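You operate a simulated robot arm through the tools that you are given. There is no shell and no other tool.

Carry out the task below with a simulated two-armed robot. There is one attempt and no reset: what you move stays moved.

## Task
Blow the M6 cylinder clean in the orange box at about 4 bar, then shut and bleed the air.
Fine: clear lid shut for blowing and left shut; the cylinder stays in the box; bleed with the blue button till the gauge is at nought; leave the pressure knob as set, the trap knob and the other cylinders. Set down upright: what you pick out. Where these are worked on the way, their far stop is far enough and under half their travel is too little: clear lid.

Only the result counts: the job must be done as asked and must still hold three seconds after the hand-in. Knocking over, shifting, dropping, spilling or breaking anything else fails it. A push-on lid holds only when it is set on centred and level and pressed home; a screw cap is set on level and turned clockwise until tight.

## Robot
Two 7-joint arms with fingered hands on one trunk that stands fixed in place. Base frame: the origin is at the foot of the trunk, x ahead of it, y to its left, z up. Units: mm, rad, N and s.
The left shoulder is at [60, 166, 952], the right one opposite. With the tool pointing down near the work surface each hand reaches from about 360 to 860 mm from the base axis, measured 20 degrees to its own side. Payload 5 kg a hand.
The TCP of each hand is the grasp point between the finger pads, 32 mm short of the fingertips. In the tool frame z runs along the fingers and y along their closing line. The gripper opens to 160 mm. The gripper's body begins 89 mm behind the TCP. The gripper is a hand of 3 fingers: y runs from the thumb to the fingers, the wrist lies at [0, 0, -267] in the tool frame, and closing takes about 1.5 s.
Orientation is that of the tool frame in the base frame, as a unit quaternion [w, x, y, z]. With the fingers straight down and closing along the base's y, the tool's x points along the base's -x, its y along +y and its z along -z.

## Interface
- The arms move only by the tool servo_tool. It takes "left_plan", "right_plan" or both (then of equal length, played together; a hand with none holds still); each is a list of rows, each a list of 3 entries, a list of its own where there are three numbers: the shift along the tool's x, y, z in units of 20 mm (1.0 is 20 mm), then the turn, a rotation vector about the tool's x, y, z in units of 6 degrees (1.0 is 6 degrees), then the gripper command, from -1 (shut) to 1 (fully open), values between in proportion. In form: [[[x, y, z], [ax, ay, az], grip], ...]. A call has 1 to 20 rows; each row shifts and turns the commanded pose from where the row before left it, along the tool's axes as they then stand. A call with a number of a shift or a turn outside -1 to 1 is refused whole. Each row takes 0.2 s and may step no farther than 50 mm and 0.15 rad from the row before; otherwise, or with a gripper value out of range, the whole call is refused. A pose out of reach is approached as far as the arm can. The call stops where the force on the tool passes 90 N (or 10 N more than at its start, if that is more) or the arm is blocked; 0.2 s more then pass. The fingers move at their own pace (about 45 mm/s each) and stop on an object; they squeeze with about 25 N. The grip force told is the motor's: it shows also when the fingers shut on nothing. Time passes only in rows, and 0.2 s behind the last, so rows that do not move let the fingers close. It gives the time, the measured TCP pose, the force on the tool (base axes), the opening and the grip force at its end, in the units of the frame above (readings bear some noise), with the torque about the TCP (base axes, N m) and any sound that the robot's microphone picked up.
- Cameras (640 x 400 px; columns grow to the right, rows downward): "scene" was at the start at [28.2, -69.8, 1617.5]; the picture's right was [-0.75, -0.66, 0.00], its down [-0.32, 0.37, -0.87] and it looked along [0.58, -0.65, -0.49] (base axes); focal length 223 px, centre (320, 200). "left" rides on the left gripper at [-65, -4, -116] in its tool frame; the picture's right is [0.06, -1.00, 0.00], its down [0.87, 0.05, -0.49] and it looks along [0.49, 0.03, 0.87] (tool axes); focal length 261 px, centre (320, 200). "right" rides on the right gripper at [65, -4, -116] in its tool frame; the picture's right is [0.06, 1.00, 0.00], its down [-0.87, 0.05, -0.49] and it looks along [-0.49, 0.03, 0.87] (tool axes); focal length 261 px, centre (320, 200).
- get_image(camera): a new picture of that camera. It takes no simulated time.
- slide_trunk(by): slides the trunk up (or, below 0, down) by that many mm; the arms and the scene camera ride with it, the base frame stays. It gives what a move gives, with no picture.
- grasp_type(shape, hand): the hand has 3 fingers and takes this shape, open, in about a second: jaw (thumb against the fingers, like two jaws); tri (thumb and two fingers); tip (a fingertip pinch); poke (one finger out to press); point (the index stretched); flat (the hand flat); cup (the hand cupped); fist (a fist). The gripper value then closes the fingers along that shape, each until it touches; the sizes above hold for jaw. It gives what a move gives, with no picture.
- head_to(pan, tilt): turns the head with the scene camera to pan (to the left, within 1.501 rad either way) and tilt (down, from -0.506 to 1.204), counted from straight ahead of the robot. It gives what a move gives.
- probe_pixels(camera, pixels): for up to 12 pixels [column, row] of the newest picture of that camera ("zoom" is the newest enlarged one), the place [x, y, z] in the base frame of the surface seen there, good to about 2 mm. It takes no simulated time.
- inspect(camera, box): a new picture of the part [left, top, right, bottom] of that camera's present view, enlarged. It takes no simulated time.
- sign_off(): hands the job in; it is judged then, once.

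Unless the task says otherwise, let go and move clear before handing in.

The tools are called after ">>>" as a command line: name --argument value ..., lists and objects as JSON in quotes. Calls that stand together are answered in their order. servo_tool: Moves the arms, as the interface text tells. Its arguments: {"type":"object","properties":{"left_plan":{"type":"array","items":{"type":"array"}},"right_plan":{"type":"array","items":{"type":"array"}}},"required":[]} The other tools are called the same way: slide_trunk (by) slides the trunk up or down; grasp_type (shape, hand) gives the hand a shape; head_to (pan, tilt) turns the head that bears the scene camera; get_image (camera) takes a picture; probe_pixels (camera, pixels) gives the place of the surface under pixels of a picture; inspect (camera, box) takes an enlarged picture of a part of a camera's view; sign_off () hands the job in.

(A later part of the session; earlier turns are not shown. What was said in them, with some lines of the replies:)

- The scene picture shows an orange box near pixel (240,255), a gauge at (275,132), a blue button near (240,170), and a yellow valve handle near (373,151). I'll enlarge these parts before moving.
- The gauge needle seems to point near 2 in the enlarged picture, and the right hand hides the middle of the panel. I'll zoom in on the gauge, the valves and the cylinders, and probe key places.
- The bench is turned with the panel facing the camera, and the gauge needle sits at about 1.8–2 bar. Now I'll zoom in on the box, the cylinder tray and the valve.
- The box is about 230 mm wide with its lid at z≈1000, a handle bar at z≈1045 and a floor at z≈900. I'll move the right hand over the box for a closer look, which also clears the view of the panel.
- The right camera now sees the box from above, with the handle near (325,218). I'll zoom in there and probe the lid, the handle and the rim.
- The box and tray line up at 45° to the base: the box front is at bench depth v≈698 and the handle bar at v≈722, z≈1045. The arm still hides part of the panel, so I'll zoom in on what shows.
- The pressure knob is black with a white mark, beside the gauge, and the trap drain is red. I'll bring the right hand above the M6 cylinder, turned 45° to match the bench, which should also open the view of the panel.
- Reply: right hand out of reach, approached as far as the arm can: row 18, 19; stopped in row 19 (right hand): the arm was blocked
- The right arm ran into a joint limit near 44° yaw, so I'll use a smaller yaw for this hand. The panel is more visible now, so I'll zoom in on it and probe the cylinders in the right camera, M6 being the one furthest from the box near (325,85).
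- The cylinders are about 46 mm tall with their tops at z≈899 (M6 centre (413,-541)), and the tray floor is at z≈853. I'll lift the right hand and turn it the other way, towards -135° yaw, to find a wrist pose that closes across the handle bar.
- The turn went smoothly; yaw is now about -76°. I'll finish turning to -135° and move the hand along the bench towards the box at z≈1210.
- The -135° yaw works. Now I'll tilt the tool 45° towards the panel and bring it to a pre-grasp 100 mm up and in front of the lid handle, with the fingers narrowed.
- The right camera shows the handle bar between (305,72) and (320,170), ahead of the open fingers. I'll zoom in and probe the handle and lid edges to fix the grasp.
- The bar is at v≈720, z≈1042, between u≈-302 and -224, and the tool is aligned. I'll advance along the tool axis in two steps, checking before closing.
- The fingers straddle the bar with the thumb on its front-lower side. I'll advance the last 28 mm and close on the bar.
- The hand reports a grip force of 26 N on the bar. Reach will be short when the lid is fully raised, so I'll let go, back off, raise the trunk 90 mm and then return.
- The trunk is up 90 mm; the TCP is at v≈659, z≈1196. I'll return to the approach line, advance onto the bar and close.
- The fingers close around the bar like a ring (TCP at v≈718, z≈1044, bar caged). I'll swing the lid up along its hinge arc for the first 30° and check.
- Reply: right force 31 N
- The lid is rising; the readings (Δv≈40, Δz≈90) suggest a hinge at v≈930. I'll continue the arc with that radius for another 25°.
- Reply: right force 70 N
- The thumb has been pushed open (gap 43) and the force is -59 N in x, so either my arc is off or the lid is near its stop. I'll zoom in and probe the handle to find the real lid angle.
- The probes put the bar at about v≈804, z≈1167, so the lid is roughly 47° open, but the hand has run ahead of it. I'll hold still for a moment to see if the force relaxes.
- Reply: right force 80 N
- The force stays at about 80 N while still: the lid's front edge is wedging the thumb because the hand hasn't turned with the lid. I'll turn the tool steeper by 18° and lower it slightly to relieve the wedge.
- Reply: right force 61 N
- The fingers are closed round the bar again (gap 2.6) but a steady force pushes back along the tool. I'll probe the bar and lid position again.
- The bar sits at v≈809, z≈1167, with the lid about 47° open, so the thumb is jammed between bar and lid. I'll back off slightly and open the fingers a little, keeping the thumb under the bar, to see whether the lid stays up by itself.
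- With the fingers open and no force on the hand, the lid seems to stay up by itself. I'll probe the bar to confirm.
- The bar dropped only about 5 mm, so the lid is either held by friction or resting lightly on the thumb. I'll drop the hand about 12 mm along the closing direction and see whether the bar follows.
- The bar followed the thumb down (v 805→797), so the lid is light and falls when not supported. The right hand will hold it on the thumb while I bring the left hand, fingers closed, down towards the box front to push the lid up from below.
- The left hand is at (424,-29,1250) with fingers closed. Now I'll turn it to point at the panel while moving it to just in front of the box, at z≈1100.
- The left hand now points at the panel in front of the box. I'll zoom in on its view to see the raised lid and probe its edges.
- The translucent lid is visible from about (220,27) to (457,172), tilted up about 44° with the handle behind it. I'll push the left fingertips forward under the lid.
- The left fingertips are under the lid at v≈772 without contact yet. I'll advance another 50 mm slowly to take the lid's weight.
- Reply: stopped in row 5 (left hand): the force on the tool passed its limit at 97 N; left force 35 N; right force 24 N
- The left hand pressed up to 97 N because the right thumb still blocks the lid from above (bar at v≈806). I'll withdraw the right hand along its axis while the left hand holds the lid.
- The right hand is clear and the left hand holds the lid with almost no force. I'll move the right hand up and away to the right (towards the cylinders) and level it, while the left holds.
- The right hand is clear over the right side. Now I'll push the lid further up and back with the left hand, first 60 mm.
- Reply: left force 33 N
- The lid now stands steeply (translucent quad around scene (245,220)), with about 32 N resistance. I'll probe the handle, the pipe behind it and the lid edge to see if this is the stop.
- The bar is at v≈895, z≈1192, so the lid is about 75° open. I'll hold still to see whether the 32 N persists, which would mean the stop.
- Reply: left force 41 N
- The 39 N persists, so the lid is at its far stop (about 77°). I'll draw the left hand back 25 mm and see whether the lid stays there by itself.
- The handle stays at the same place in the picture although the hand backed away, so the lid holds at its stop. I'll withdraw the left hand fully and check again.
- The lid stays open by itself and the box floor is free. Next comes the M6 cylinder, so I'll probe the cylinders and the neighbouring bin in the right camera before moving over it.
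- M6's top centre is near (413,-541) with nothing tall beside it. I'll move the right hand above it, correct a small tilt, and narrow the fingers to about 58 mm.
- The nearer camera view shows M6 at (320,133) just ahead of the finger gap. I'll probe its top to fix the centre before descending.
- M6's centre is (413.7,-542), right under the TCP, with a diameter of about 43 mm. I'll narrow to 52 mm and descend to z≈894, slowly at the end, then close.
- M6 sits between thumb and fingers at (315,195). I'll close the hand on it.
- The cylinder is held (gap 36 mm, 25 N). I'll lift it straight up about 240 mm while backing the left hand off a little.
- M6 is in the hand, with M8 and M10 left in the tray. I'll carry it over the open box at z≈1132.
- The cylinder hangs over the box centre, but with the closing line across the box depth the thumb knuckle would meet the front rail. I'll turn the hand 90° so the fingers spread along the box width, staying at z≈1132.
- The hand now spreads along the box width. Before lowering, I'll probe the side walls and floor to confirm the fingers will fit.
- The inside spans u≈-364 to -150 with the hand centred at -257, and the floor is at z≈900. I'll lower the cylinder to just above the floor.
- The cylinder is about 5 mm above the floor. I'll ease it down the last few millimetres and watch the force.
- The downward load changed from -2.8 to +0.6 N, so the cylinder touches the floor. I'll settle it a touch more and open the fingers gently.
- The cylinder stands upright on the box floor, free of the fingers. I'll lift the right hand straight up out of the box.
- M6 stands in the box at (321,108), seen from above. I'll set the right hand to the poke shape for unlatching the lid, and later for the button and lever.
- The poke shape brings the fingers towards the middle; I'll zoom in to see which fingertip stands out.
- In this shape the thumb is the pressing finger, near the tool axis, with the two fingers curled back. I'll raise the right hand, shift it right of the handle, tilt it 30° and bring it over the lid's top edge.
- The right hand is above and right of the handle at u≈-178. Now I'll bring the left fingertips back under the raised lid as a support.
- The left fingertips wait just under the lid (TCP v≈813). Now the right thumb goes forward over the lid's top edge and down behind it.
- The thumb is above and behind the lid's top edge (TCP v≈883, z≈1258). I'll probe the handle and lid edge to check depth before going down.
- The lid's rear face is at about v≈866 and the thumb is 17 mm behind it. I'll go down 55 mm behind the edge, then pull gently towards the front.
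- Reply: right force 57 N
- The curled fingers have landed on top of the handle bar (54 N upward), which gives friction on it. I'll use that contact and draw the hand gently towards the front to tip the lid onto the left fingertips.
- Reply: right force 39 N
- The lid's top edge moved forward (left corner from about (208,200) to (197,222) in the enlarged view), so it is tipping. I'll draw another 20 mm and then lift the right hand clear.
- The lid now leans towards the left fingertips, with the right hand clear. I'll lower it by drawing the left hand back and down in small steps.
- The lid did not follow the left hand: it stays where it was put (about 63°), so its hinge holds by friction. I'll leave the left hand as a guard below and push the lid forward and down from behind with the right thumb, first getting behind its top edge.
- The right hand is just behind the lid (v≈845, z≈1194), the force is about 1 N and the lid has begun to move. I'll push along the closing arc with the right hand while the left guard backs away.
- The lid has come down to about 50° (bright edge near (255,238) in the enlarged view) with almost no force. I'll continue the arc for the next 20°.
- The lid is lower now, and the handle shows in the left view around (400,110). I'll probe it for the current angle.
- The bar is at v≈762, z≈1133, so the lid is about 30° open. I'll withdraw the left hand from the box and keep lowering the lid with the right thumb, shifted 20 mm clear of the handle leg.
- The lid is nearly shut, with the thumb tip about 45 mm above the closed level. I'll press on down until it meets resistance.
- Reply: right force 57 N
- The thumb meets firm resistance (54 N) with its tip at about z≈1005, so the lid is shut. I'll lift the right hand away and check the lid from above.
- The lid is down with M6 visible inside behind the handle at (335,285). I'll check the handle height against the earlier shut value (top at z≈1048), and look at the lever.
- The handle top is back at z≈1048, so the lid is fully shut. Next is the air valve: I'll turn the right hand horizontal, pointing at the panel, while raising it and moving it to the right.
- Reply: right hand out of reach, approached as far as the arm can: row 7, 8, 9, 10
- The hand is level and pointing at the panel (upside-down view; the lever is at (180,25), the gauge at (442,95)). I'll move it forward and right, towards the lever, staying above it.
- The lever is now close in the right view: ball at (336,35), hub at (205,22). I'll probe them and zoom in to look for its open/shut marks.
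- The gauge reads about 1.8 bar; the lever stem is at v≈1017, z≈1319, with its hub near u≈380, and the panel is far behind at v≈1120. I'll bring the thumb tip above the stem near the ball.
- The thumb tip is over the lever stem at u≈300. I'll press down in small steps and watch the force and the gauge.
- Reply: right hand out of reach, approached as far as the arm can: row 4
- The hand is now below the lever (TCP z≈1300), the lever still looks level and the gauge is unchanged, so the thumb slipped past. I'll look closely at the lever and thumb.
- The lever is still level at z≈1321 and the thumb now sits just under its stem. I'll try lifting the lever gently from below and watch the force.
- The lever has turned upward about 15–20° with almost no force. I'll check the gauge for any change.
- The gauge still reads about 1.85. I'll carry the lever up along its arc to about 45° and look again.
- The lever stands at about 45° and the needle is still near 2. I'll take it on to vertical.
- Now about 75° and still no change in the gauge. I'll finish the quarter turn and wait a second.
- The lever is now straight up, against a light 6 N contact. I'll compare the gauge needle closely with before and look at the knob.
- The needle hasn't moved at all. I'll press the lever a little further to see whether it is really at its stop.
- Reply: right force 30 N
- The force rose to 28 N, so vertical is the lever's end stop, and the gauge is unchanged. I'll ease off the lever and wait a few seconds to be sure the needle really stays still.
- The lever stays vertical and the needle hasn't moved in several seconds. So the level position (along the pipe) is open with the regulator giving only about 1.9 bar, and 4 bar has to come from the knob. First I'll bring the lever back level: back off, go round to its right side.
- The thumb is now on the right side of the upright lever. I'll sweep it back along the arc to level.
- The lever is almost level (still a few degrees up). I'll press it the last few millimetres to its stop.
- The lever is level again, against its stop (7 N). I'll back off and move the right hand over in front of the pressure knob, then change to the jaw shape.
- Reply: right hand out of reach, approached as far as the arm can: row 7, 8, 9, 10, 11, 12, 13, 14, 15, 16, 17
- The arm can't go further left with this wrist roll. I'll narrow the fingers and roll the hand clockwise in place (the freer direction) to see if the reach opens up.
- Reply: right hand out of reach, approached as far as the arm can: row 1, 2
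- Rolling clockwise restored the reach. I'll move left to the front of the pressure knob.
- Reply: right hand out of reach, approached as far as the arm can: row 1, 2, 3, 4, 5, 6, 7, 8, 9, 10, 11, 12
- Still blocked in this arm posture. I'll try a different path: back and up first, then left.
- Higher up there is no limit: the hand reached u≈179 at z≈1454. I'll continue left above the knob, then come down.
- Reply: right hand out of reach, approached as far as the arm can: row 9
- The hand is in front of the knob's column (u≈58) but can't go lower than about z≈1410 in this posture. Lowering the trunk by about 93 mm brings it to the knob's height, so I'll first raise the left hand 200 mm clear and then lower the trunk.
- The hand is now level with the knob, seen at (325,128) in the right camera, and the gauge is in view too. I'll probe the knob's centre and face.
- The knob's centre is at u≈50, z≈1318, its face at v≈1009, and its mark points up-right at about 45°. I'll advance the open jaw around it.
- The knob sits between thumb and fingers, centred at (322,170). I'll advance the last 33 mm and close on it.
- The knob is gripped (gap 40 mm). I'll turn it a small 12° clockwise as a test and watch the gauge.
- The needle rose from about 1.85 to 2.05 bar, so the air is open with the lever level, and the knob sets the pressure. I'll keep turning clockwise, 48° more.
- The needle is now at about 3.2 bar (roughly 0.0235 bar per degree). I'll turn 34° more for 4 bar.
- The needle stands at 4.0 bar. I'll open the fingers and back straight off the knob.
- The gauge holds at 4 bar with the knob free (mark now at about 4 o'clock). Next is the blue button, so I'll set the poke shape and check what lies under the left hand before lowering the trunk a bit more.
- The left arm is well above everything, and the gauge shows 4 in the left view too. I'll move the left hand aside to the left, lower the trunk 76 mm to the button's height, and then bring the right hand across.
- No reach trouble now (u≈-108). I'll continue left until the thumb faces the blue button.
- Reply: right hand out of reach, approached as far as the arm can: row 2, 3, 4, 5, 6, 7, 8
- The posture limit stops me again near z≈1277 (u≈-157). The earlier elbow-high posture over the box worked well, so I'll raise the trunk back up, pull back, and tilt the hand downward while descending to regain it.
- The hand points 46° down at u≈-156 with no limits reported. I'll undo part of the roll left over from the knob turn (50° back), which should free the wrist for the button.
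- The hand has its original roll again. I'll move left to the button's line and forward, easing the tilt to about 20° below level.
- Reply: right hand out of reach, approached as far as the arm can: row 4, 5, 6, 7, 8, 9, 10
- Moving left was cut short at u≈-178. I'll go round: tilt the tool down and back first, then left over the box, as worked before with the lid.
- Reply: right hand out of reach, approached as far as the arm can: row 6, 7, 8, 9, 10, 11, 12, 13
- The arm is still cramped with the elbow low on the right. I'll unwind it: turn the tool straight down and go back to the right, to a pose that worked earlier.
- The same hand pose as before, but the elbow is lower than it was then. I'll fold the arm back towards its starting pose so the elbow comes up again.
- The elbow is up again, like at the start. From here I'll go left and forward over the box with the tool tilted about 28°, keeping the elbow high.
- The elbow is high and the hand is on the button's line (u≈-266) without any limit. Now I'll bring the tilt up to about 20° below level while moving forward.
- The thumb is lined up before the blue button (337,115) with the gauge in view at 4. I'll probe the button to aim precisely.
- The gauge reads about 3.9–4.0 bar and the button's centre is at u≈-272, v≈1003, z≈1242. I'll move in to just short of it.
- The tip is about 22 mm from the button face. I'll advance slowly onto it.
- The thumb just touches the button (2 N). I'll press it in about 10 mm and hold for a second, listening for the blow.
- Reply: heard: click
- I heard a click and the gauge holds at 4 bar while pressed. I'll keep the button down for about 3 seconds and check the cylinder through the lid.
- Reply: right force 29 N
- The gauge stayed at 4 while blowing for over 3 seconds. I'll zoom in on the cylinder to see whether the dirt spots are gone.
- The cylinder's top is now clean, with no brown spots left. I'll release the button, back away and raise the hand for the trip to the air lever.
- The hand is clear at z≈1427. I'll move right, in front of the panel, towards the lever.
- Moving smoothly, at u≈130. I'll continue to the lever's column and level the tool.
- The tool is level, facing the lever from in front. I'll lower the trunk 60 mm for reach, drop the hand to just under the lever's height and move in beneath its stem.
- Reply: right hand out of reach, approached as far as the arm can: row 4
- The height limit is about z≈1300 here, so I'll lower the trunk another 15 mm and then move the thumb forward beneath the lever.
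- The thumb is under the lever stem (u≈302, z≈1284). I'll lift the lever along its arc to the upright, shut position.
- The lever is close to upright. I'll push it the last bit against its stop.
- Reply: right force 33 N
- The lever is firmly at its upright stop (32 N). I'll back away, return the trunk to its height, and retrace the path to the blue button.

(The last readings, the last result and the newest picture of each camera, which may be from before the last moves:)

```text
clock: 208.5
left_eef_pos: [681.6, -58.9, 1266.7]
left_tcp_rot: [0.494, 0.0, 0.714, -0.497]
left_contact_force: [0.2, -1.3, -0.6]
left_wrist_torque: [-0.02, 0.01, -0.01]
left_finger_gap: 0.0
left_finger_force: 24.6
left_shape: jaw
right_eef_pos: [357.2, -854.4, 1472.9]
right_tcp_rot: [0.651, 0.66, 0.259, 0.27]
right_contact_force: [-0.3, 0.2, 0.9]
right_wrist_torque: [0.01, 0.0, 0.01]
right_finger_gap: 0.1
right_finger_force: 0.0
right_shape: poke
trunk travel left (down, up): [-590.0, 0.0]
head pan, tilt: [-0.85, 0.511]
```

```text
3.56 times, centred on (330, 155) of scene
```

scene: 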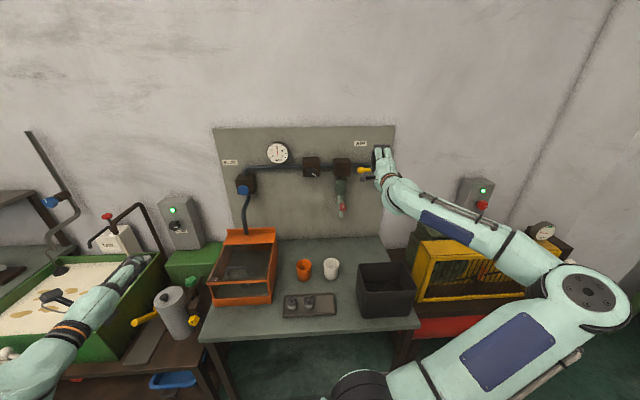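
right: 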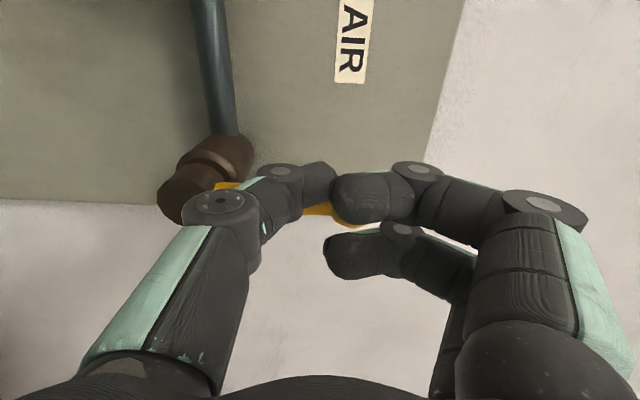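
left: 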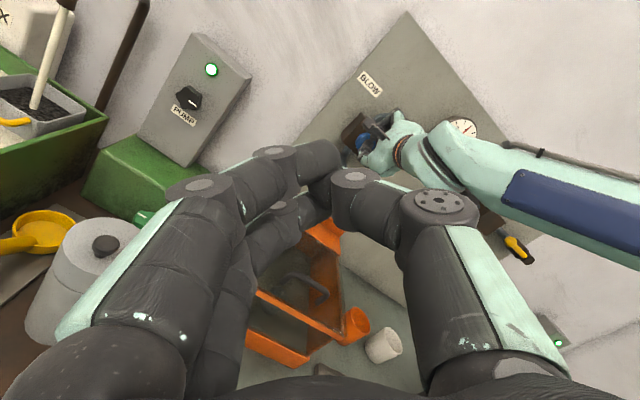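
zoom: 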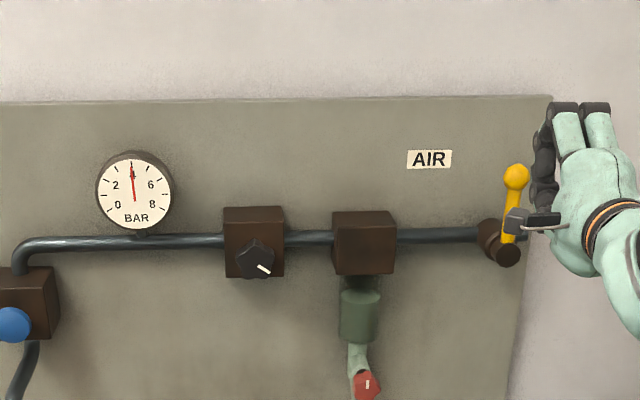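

The lever stands upright and the gauge still shows 4 bar trapped. I'll retrace to the left towards the button.

>>> servo_tool --right_plan '[[[1, -0.6, 0], [0, 0, 0], 1], [[1, -0.6, 0], [0, 0, 0], 1], [[1, -0.6, 0], [0, 0, 0], 1], [[1, -0.6, 0], [0, 0, 0], 1], [[1, 0, 0], [0.73, 0, 0], 1], [[1, 0, 0], [0.73, 0, 0], 1], [[1, 0, 0], [0.73, 0, 0], 1], [[1, 0, 0], [0.73, 0, 0], 1], [[1, 0, 0], [0, 0, 0], 1], [[1, 0, 0], [0, 0, 0], 1], [[1, 0, 0], [0, 0, 0], 1], [[1, 0, 0], [0, 0, 0], 1], [[1, 0, 0], [0, 0, 0], 1], [[1, 0, 0], [0, 0, 0], 1], [[1, 0, 0], [0, 0, 0], 1], [[1, 0, 0], [0, 0, 0], 1], [[1, 0, 0], [0, 0, 0], 1], [[1, 0, 0], [0, 0, 0], 1], [[1, 0, 0], [0, 0, 0], 1], [[1, 0, 0], [0, 0, 0], 1]]'

>>> get_image --camera "scene"

```text
clock: 212.7
left_eef_pos: [681.5, -59.4, 1268.1]
left_tcp_rot: [0.494, 0.001, 0.713, -0.498]
left_contact_force: [0.2, 0.4, 0.5]
left_wrist_torque: [0.01, 0.03, 0.01]
left_finger_gap: 0.1
left_finger_force: 24.4
left_shape: jaw
right_eef_pos: [646.1, -574.3, 1433.0]
right_tcp_rot: [0.544, 0.751, 0.296, 0.227]
right_contact_force: [0.2, 0.9, 0.2]
right_wrist_torque: [0.02, 0.01, -0.02]
right_finger_gap: 0.2
right_finger_force: 0.0
right_shape: poke
trunk travel left (down, up): [-590.0, 0.0]
head pan, tilt: [-0.85, 0.511]
```

```text
taken
```

scene: 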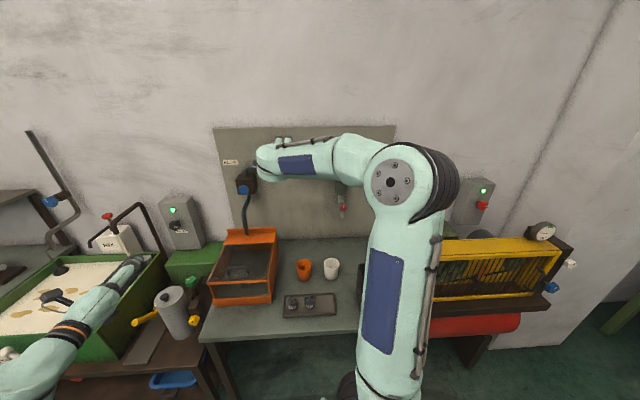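

No limits so far (u≈-51). I'll finish the move to the button's line and then come down.

>>> servo_tool --right_plan '[[[1, 0, 0], [0, 0, 0], 1], [[1, 0, 0], [0, 0, 0], 1], [[1, 0, 0], [0, 0, 0], 1], [[1, 0, 0], [0, 0, 0], 1], [[1, 0, 0], [0, 0, 0], 1], [[1, 0, 0], [0, 0, 0], 1], [[1, 0, 0], [0, 0, 0], 1], [[1, 0, 0], [0, 0, 0], 1], [[1, 0, 0], [0, 0, 0], 1], [[1, 0, 0], [0, 0, 0], 1], [[1, 0, 0], [0, 0, 0], 1], [[0, -0.953, 0.303], [0, 0, 0], 1], [[0, -0.953, 0.303], [0, 0, 0], 1], [[0, -0.953, 0.303], [0, 0, 0], 1], [[0, -0.953, 0.303], [0, 0, 0], 1], [[0, -0.953, 0.303], [0, 0, 0], 1], [[0, -0.953, 0.303], [0, 0, 0], 1], [[0, -0.953, 0.303], [0, 0, 0], 1]]'

>>> get_image --camera "right"

>>> get_image --camera "scene"

```text
clock: 216.5
left_eef_pos: [680.7, -59.7, 1266.9]
left_tcp_rot: [0.493, 0.0, 0.713, -0.498]
left_contact_force: [0.6, 0.3, -0.1]
left_wrist_torque: [0.0, 0.01, -0.03]
left_finger_gap: 0.0
left_finger_force: 24.9
left_shape: jaw
right_eef_pos: [806.7, -419.8, 1295.4]
right_tcp_rot: [0.543, 0.752, 0.297, 0.228]
right_contact_force: [0.0, 0.3, -0.5]
right_wrist_torque: [-0.01, 0.02, 0.01]
right_finger_gap: 0.0
right_finger_force: 0.0
right_shape: poke
trunk travel left (down, up): [-590.0, 0.0]
head pan, tilt: [-0.85, 0.511]
```

```text
taken
```

right: 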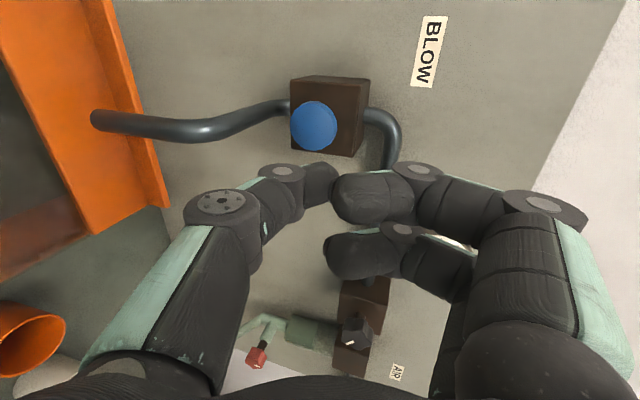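

```text
taken
```

scene: 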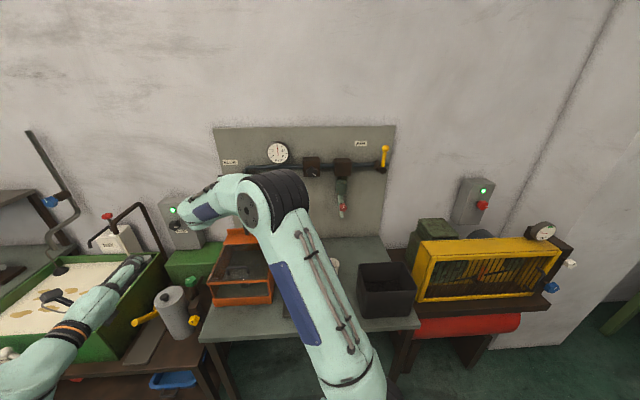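

The lever shows upright at (385,155) and the thumb faces the button again. I'll move in to contact and press to bleed.

>>> servo_tool --right_plan '[[[0, -0.06, 0.9], [0, 0, 0], 1], [[0, -0.06, 0.9], [0, 0, 0], 1], [[0, -0.06, 0.9], [0, 0, 0], 1], [[0, -0.06, 0.9], [0, 0, 0], 1], [[0, -0.06, 0.9], [0, 0, 0], 1], [[0, -0.06, 0.8], [0, 0, 0], 1], [[0, 0, 0.3], [0, 0, 0], 1], [[0, 0, 0.3], [0, 0, 0], 1], [[0, 0, 0.25], [0, 0, 0], 1], [[0, 0, 0], [0, 0, 0], 1], [[0, 0, 0], [0, 0, 0], 1], [[0, 0, 0], [0, 0, 0], 1], [[0, 0, 0], [0, 0, 0], 1], [[0, 0, 0], [0, 0, 0], 1]]'

>>> inspect --camera "scene" --box '[200, 120, 400, 240]'

>>> get_image --camera "right"

```text
clock: 219.5
left_eef_pos: [679.5, -58.7, 1267.0]
left_tcp_rot: [0.494, 0.0, 0.713, -0.498]
left_contact_force: [0.8, 0.0, 0.6]
left_wrist_torque: [-0.01, 0.0, 0.0]
left_finger_gap: 0.0
left_finger_force: 24.9
left_shape: jaw
right_eef_pos: [885.8, -502.6, 1253.9]
right_tcp_rot: [0.544, 0.751, 0.297, 0.228]
right_contact_force: [-4.7, 8.4, 0.5]
right_wrist_torque: [0.0, 0.02, 0.16]
right_finger_gap: 0.0
right_finger_force: 0.0
right_shape: poke
trunk travel left (down, up): [-590.0, 0.0]
head pan, tilt: [-0.85, 0.511]
heard: click
```

```text
3.20 times, centred on (300, 180) of scene
```

zoom: 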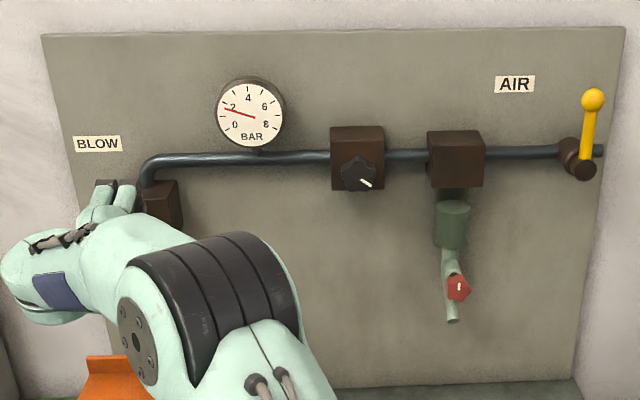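

```text
taken
```

right: 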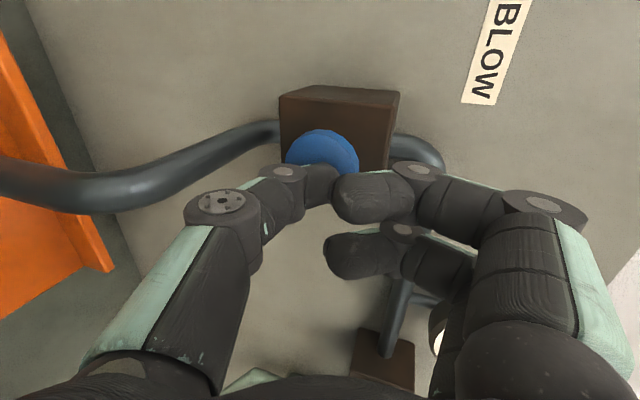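

A click, and the needle is falling (about 1.7 bar already), so the valve is shut and the line is bleeding. I'll keep the button pressed for 4 more seconds.

>>> servo_tool --right_plan '[[[0, 0, 0.15], [0, 0, 0], 1], [[0, 0, 0], [0, 0, 0], 1], [[0, 0, 0], [0, 0, 0], 1], [[0, 0, 0], [0, 0, 0], 1], [[0, 0, 0], [0, 0, 0], 1], [[0, 0, 0], [0, 0, 0], 1], [[0, 0, 0], [0, 0, 0], 1], [[0, 0, 0], [0, 0, 0], 1], [[0, 0, 0], [0, 0, 0], 1], [[0, 0, 0], [0, 0, 0], 1], [[0, 0, 0], [0, 0, 0], 1], [[0, 0, 0], [0, 0, 0], 1], [[0, 0, 0], [0, 0, 0], 1], [[0, 0, 0], [0, 0, 0], 1], [[0, 0, 0], [0, 0, 0], 1], [[0, 0, 0], [0, 0, 0], 1], [[0, 0, 0], [0, 0, 0], 1], [[0, 0, 0], [0, 0, 0], 1], [[0, 0, 0], [0, 0, 0], 1], [[0, 0, 0], [0, 0, 0], 1]]'

>>> inspect --camera "scene" --box '[255, 130, 300, 175]'

```text
clock: 223.7
left_eef_pos: [679.3, -56.9, 1268.5]
left_tcp_rot: [0.494, 0.0, 0.712, -0.498]
left_contact_force: [-0.4, 0.5, 1.0]
left_wrist_torque: [-0.01, 0.02, -0.03]
left_finger_gap: 0.0
left_finger_force: 24.8
left_shape: jaw
right_eef_pos: [887.1, -503.6, 1252.7]
right_tcp_rot: [0.545, 0.75, 0.298, 0.227]
right_contact_force: [-13.9, 21.9, -0.3]
right_wrist_torque: [0.16, 0.1, 0.31]
right_finger_gap: 0.2
right_finger_force: 0.0
right_shape: poke
trunk travel left (down, up): [-590.0, 0.0]
head pan, tilt: [-0.85, 0.511]
```

```text
8.89 times, centred on (278, 152) of scene
```

zoom: 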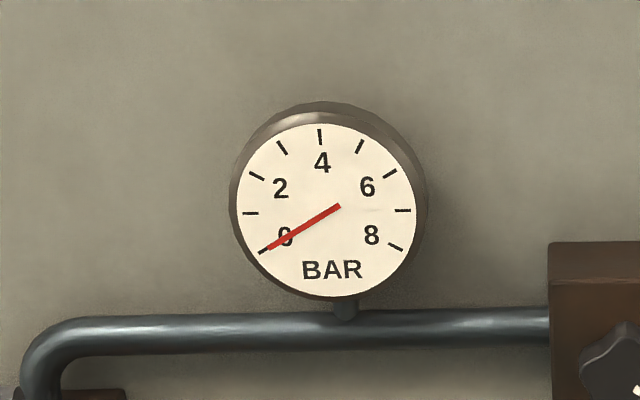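

The needle lies on the 0 tick. I'll hold 2 more seconds to be sure it is fully bled and compare.

>>> servo_tool --right_plan '[[[0, 0, 0], [0, 0, 0], 1], [[0, 0, 0], [0, 0, 0], 1], [[0, 0, 0], [0, 0, 0], 1], [[0, 0, 0], [0, 0, 0], 1], [[0, 0, 0], [0, 0, 0], 1], [[0, 0, 0], [0, 0, 0], 1], [[0, 0, 0], [0, 0, 0], 1], [[0, 0, 0], [0, 0, 0], 1], [[0, 0, 0], [0, 0, 0], 1], [[0, 0, 0], [0, 0, 0], 1]]'

>>> inspect --camera "scene" --box '[255, 130, 300, 175]'

```text
clock: 225.9
left_eef_pos: [680.9, -56.2, 1268.4]
left_tcp_rot: [0.494, 0.001, 0.712, -0.498]
left_contact_force: [0.3, 0.1, -0.3]
left_wrist_torque: [-0.02, 0.02, -0.01]
left_finger_gap: 0.0
left_finger_force: 25.3
left_shape: jaw
right_eef_pos: [887.2, -502.5, 1253.0]
right_tcp_rot: [0.545, 0.75, 0.297, 0.227]
right_contact_force: [-14.6, 22.7, -0.6]
right_wrist_torque: [0.17, 0.11, 0.33]
right_finger_gap: 0.0
right_finger_force: 0.1
right_shape: poke
trunk travel left (down, up): [-590.0, 0.0]
head pan, tilt: [-0.85, 0.511]
```

```text
8.89 times, centred on (278, 152) of scene
```

zoom: 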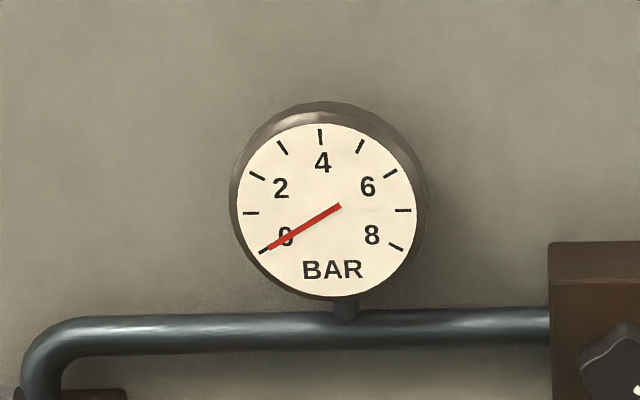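

The needle sits at nought and no longer moves. I'll release the button and back the right hand well clear, then check everything.

>>> servo_tool --right_plan '[[[0, 0, -0.5], [0, 0, 0], 1], [[0, 0, -1], [0, 0, 0], 1], [[0, 0, -1], [0, 0, 0], 1], [[0, 0, -1], [0, 0, 0], 1], [[0, 0, -1], [0, 0, 0], 1], [[0, 0, -1], [0, 0, 0], 1], [[0, 0, -1], [0, 0, 0], 1], [[0, 0.953, -0.303], [0, 0, 0], 1], [[0, 0.953, -0.303], [0, 0, 0], 1], [[0, 0.953, -0.303], [0, 0, 0], 1], [[0, 0.953, -0.303], [0, 0, 0], 1], [[0, 0.953, -0.303], [0, 0, 0], 1], [[0, 0.953, -0.303], [0, 0, 0], 1], [[0, 0.9, -0.9], [0, 0, 0], 1], [[0, 0, -1], [0, 0, 0], 1], [[0, 0, -1], [0, 0, 0], 1], [[0, 0, -1], [0, 0, 0], 1], [[0, 0, -1], [0, 0, 0], 1]]'

>>> get_image --camera "scene"

>>> inspect --camera "scene" --box '[200, 115, 410, 235]'

>>> inspect --camera "scene" --box '[195, 215, 355, 325]'

```text
clock: 229.7
left_eef_pos: [681.4, -58.3, 1267.6]
left_tcp_rot: [0.494, -0.001, 0.713, -0.497]
left_contact_force: [-0.3, 1.2, 0.6]
left_wrist_torque: [0.0, -0.02, 0.0]
left_finger_gap: 0.1
left_finger_force: 24.6
left_shape: jaw
right_eef_pos: [739.4, -354.3, 1458.3]
right_tcp_rot: [0.545, 0.751, 0.297, 0.228]
right_contact_force: [0.3, -0.4, 0.7]
right_wrist_torque: [-0.04, 0.01, -0.01]
right_finger_gap: 0.1
right_finger_force: 0.1
right_shape: poke
trunk travel left (down, up): [-590.0, 0.0]
head pan, tilt: [-0.85, 0.511]
```

```text
taken
```

scene: 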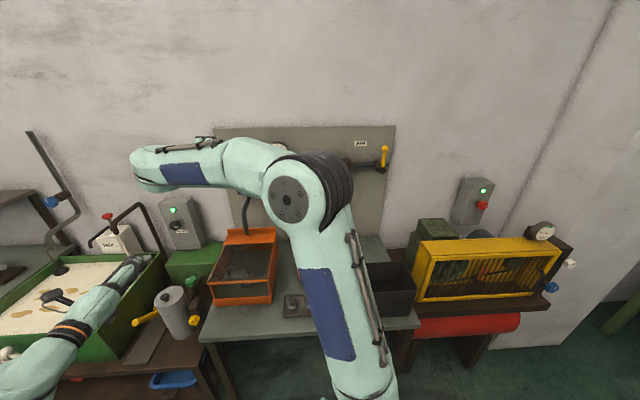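

```text
3.05 times, centred on (305, 175) of scene
```

zoom: 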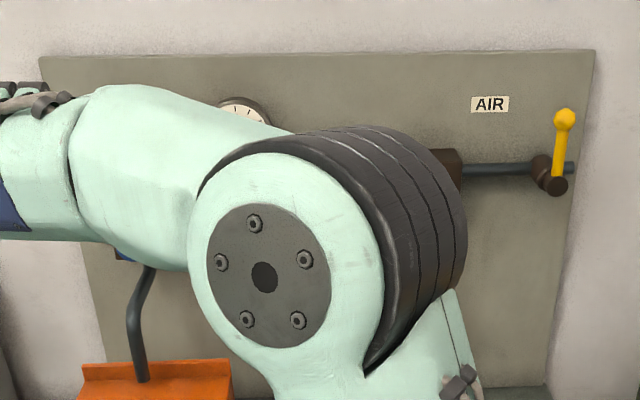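

```text
3.64 times, centred on (275, 270) of scene
```

zoom: 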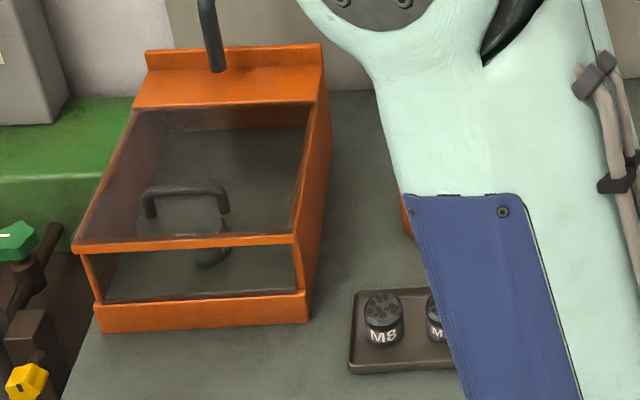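

The lid is shut over the clean cylinder, M8 and M10 are in the tray, and the lever is upright. I'll draw the right arm back further so the gauge shows again for a last check.

>>> servo_tool --right_plan '[[[-1, 0, -1], [0.6, 0, 0], 1], [[-1, 0, -1], [0.6, 0, 0], 1], [[-1, 0, -1], [0.6, 0, 0], 1], [[-1, 0, -1], [0.6, 0, 0], 1], [[-1, 0, -1], [0.6, 0, 0], 1], [[-1, 0, -1], [0.6, 0, 0], 1], [[-1, 0, -1], [0, 0, 0], 1], [[-1, 0, -1], [0, 0, 0], 1], [[-1, 0, -1], [0, 0, 0], 1], [[-1, 0, -1], [0, 0, 0], 1], [[-1, 0, 0], [0, 0, 0], 1], [[-1, 0, 0], [0, 0, 0], 1], [[-1, 0, 0], [0, 0, 0], 1], [[-1, 0, 0], [0, 0, 0], 1]]'

>>> get_image --camera "scene"

>>> inspect --camera "scene" --box '[200, 115, 410, 235]'

>>> inspect --camera "scene" --box '[195, 215, 355, 325]'

```text
clock: 232.7
left_eef_pos: [679.8, -59.7, 1268.2]
left_tcp_rot: [0.494, -0.001, 0.713, -0.497]
left_contact_force: [-0.8, -0.3, -0.6]
left_wrist_torque: [0.01, -0.05, 0.02]
left_finger_gap: 0.2
left_finger_force: 25.1
left_shape: jaw
right_eef_pos: [416.8, -432.0, 1556.7]
right_tcp_rot: [0.394, 0.84, 0.334, 0.168]
right_contact_force: [0.3, 0.3, 0.3]
right_wrist_torque: [0.02, 0.0, 0.0]
right_finger_gap: 0.0
right_finger_force: 0.0
right_shape: poke
trunk travel left (down, up): [-590.0, 0.0]
head pan, tilt: [-0.85, 0.511]
```

```text
taken
```

scene: 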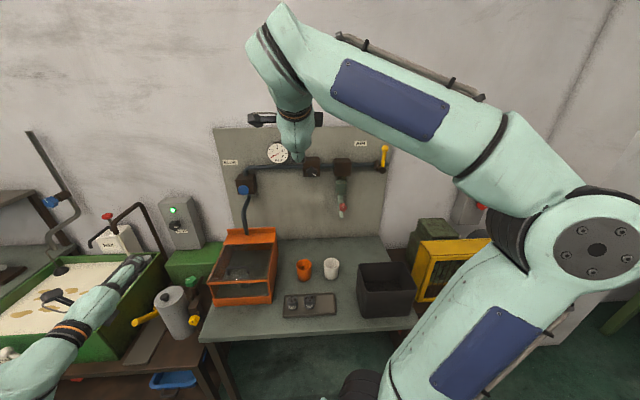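

```text
3.05 times, centred on (305, 175) of scene
```

zoom: 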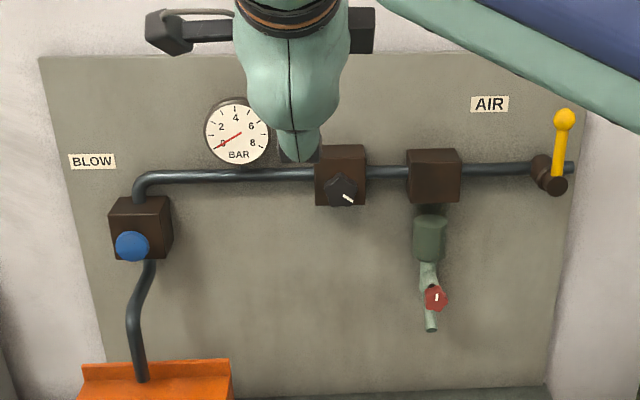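

```text
3.64 times, centred on (275, 270) of scene
```

zoom: 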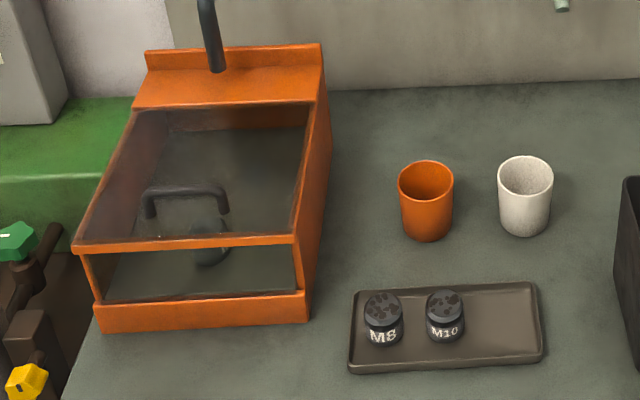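

The gauge is at 0, the lever is upright, and the cups and other cylinders are untouched. I'll zoom in once more on M6 to make sure it is standing upright.

>>> inspect --camera "scene" --box '[215, 255, 275, 300]'

>>> inspect --camera "left" --box '[220, 220, 400, 380]'

>>> get_image --camera "right"

>>> probe_pixels --camera "scene" --pixels '[[246, 271], [243, 273], [249, 273], [240, 270], [250, 280], [235, 268]]'

```text
8.89 times, centred on (245, 278) of scene
```

zoom: 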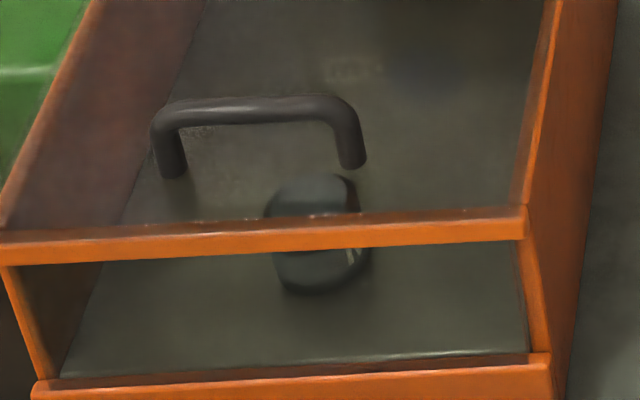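

```text
2.50 times, centred on (310, 300) of left
```

zoom: 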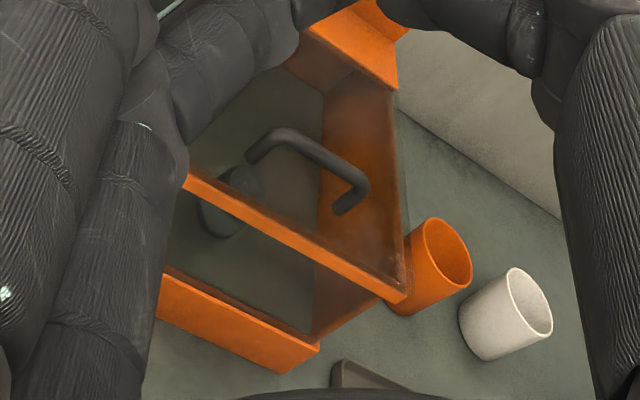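

```text
taken
```

right: 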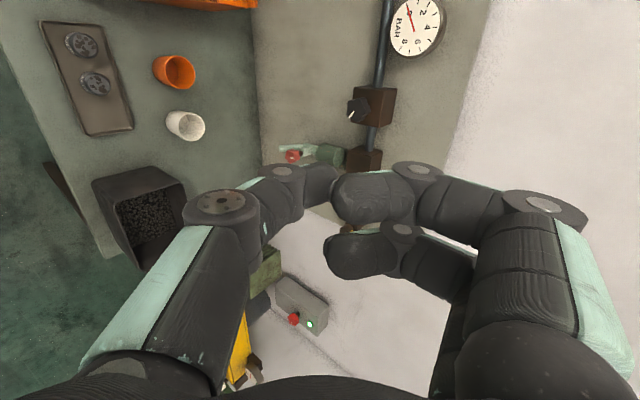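

```text
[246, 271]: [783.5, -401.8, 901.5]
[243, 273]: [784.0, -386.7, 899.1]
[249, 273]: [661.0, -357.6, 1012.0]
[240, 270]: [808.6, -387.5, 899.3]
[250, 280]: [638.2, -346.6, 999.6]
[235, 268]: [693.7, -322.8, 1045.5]
```

M6 appears at (244,277) behind the front rail. I'll probe its top face and side: an upright cylinder should have its top near z≈946.

>>> probe_pixels --camera "scene" --pixels '[[243, 276], [245, 277], [241, 277], [247, 277], [244, 278], [240, 278], [243, 286], [246, 287], [240, 287], [244, 289]]'

>>> inspect --camera "scene" --box '[235, 268, 255, 294]'

```text
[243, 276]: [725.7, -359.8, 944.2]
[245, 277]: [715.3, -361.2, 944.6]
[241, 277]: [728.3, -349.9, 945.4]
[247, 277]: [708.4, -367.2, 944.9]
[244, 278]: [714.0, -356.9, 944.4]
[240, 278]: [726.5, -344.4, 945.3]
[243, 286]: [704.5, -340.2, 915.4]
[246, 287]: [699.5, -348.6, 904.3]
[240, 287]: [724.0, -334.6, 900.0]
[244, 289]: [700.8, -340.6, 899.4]
```

```text
15.38 times, centred on (245, 281) of scene
```

zoom: 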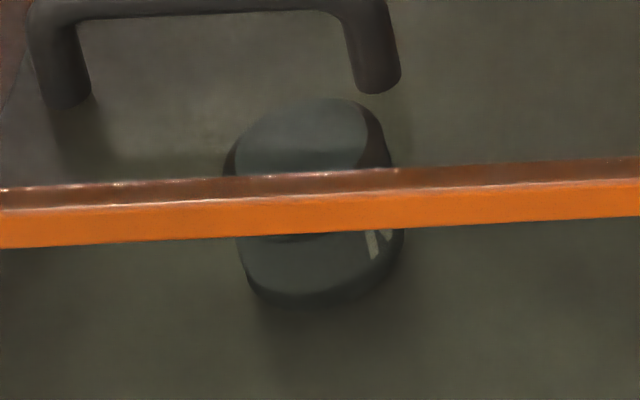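

M6's top face is level at z≈944–945, so it stands upright where I put it. The lid is shut, the lever is upright (shut), the gauge is at nought, the knob is as set for 4 bar, and both hands are clear. I'm handing in the job.

>>> sign_off

```text
The job is handed in.
```

The M6 cylinder was blown clean in the orange box at about 4 bar, and the air is now shut and bled to nought. I've handed the job in; the hand-in gave no verdict.

- **Cylinder:** M6 stands upright in the box with no dirt spots left on its top. M8 and M10 are still in the tray and were not touched.
- **Lid:** it was opened to its far stop to put M6 in, was shut for the blowing, and is still shut.
- **Pressure:** the gauge read only about 1.9 bar at first, with the air lever level (open). I turned the pressure knob clockwise by about 94° to get 4 bar and left it there. I took "leave the pressure knob as set" to mean leave it where the 4 bar needed it. If it meant the knob must not be turned at all, that condition is not met.
- **Blowing:** I held the blue button for about 4 seconds and the gauge stayed at 4 bar.
- **Shutting and bleeding:** the lever is upright against its stop. I held the blue button until the needle lay on 0, and it was still there once the hand was clear.
- **Lever trial:** before setting the pressure I moved the air lever up and back once to find which way was shut. The gauge did not change.

The trap knob and the cups were not touched.
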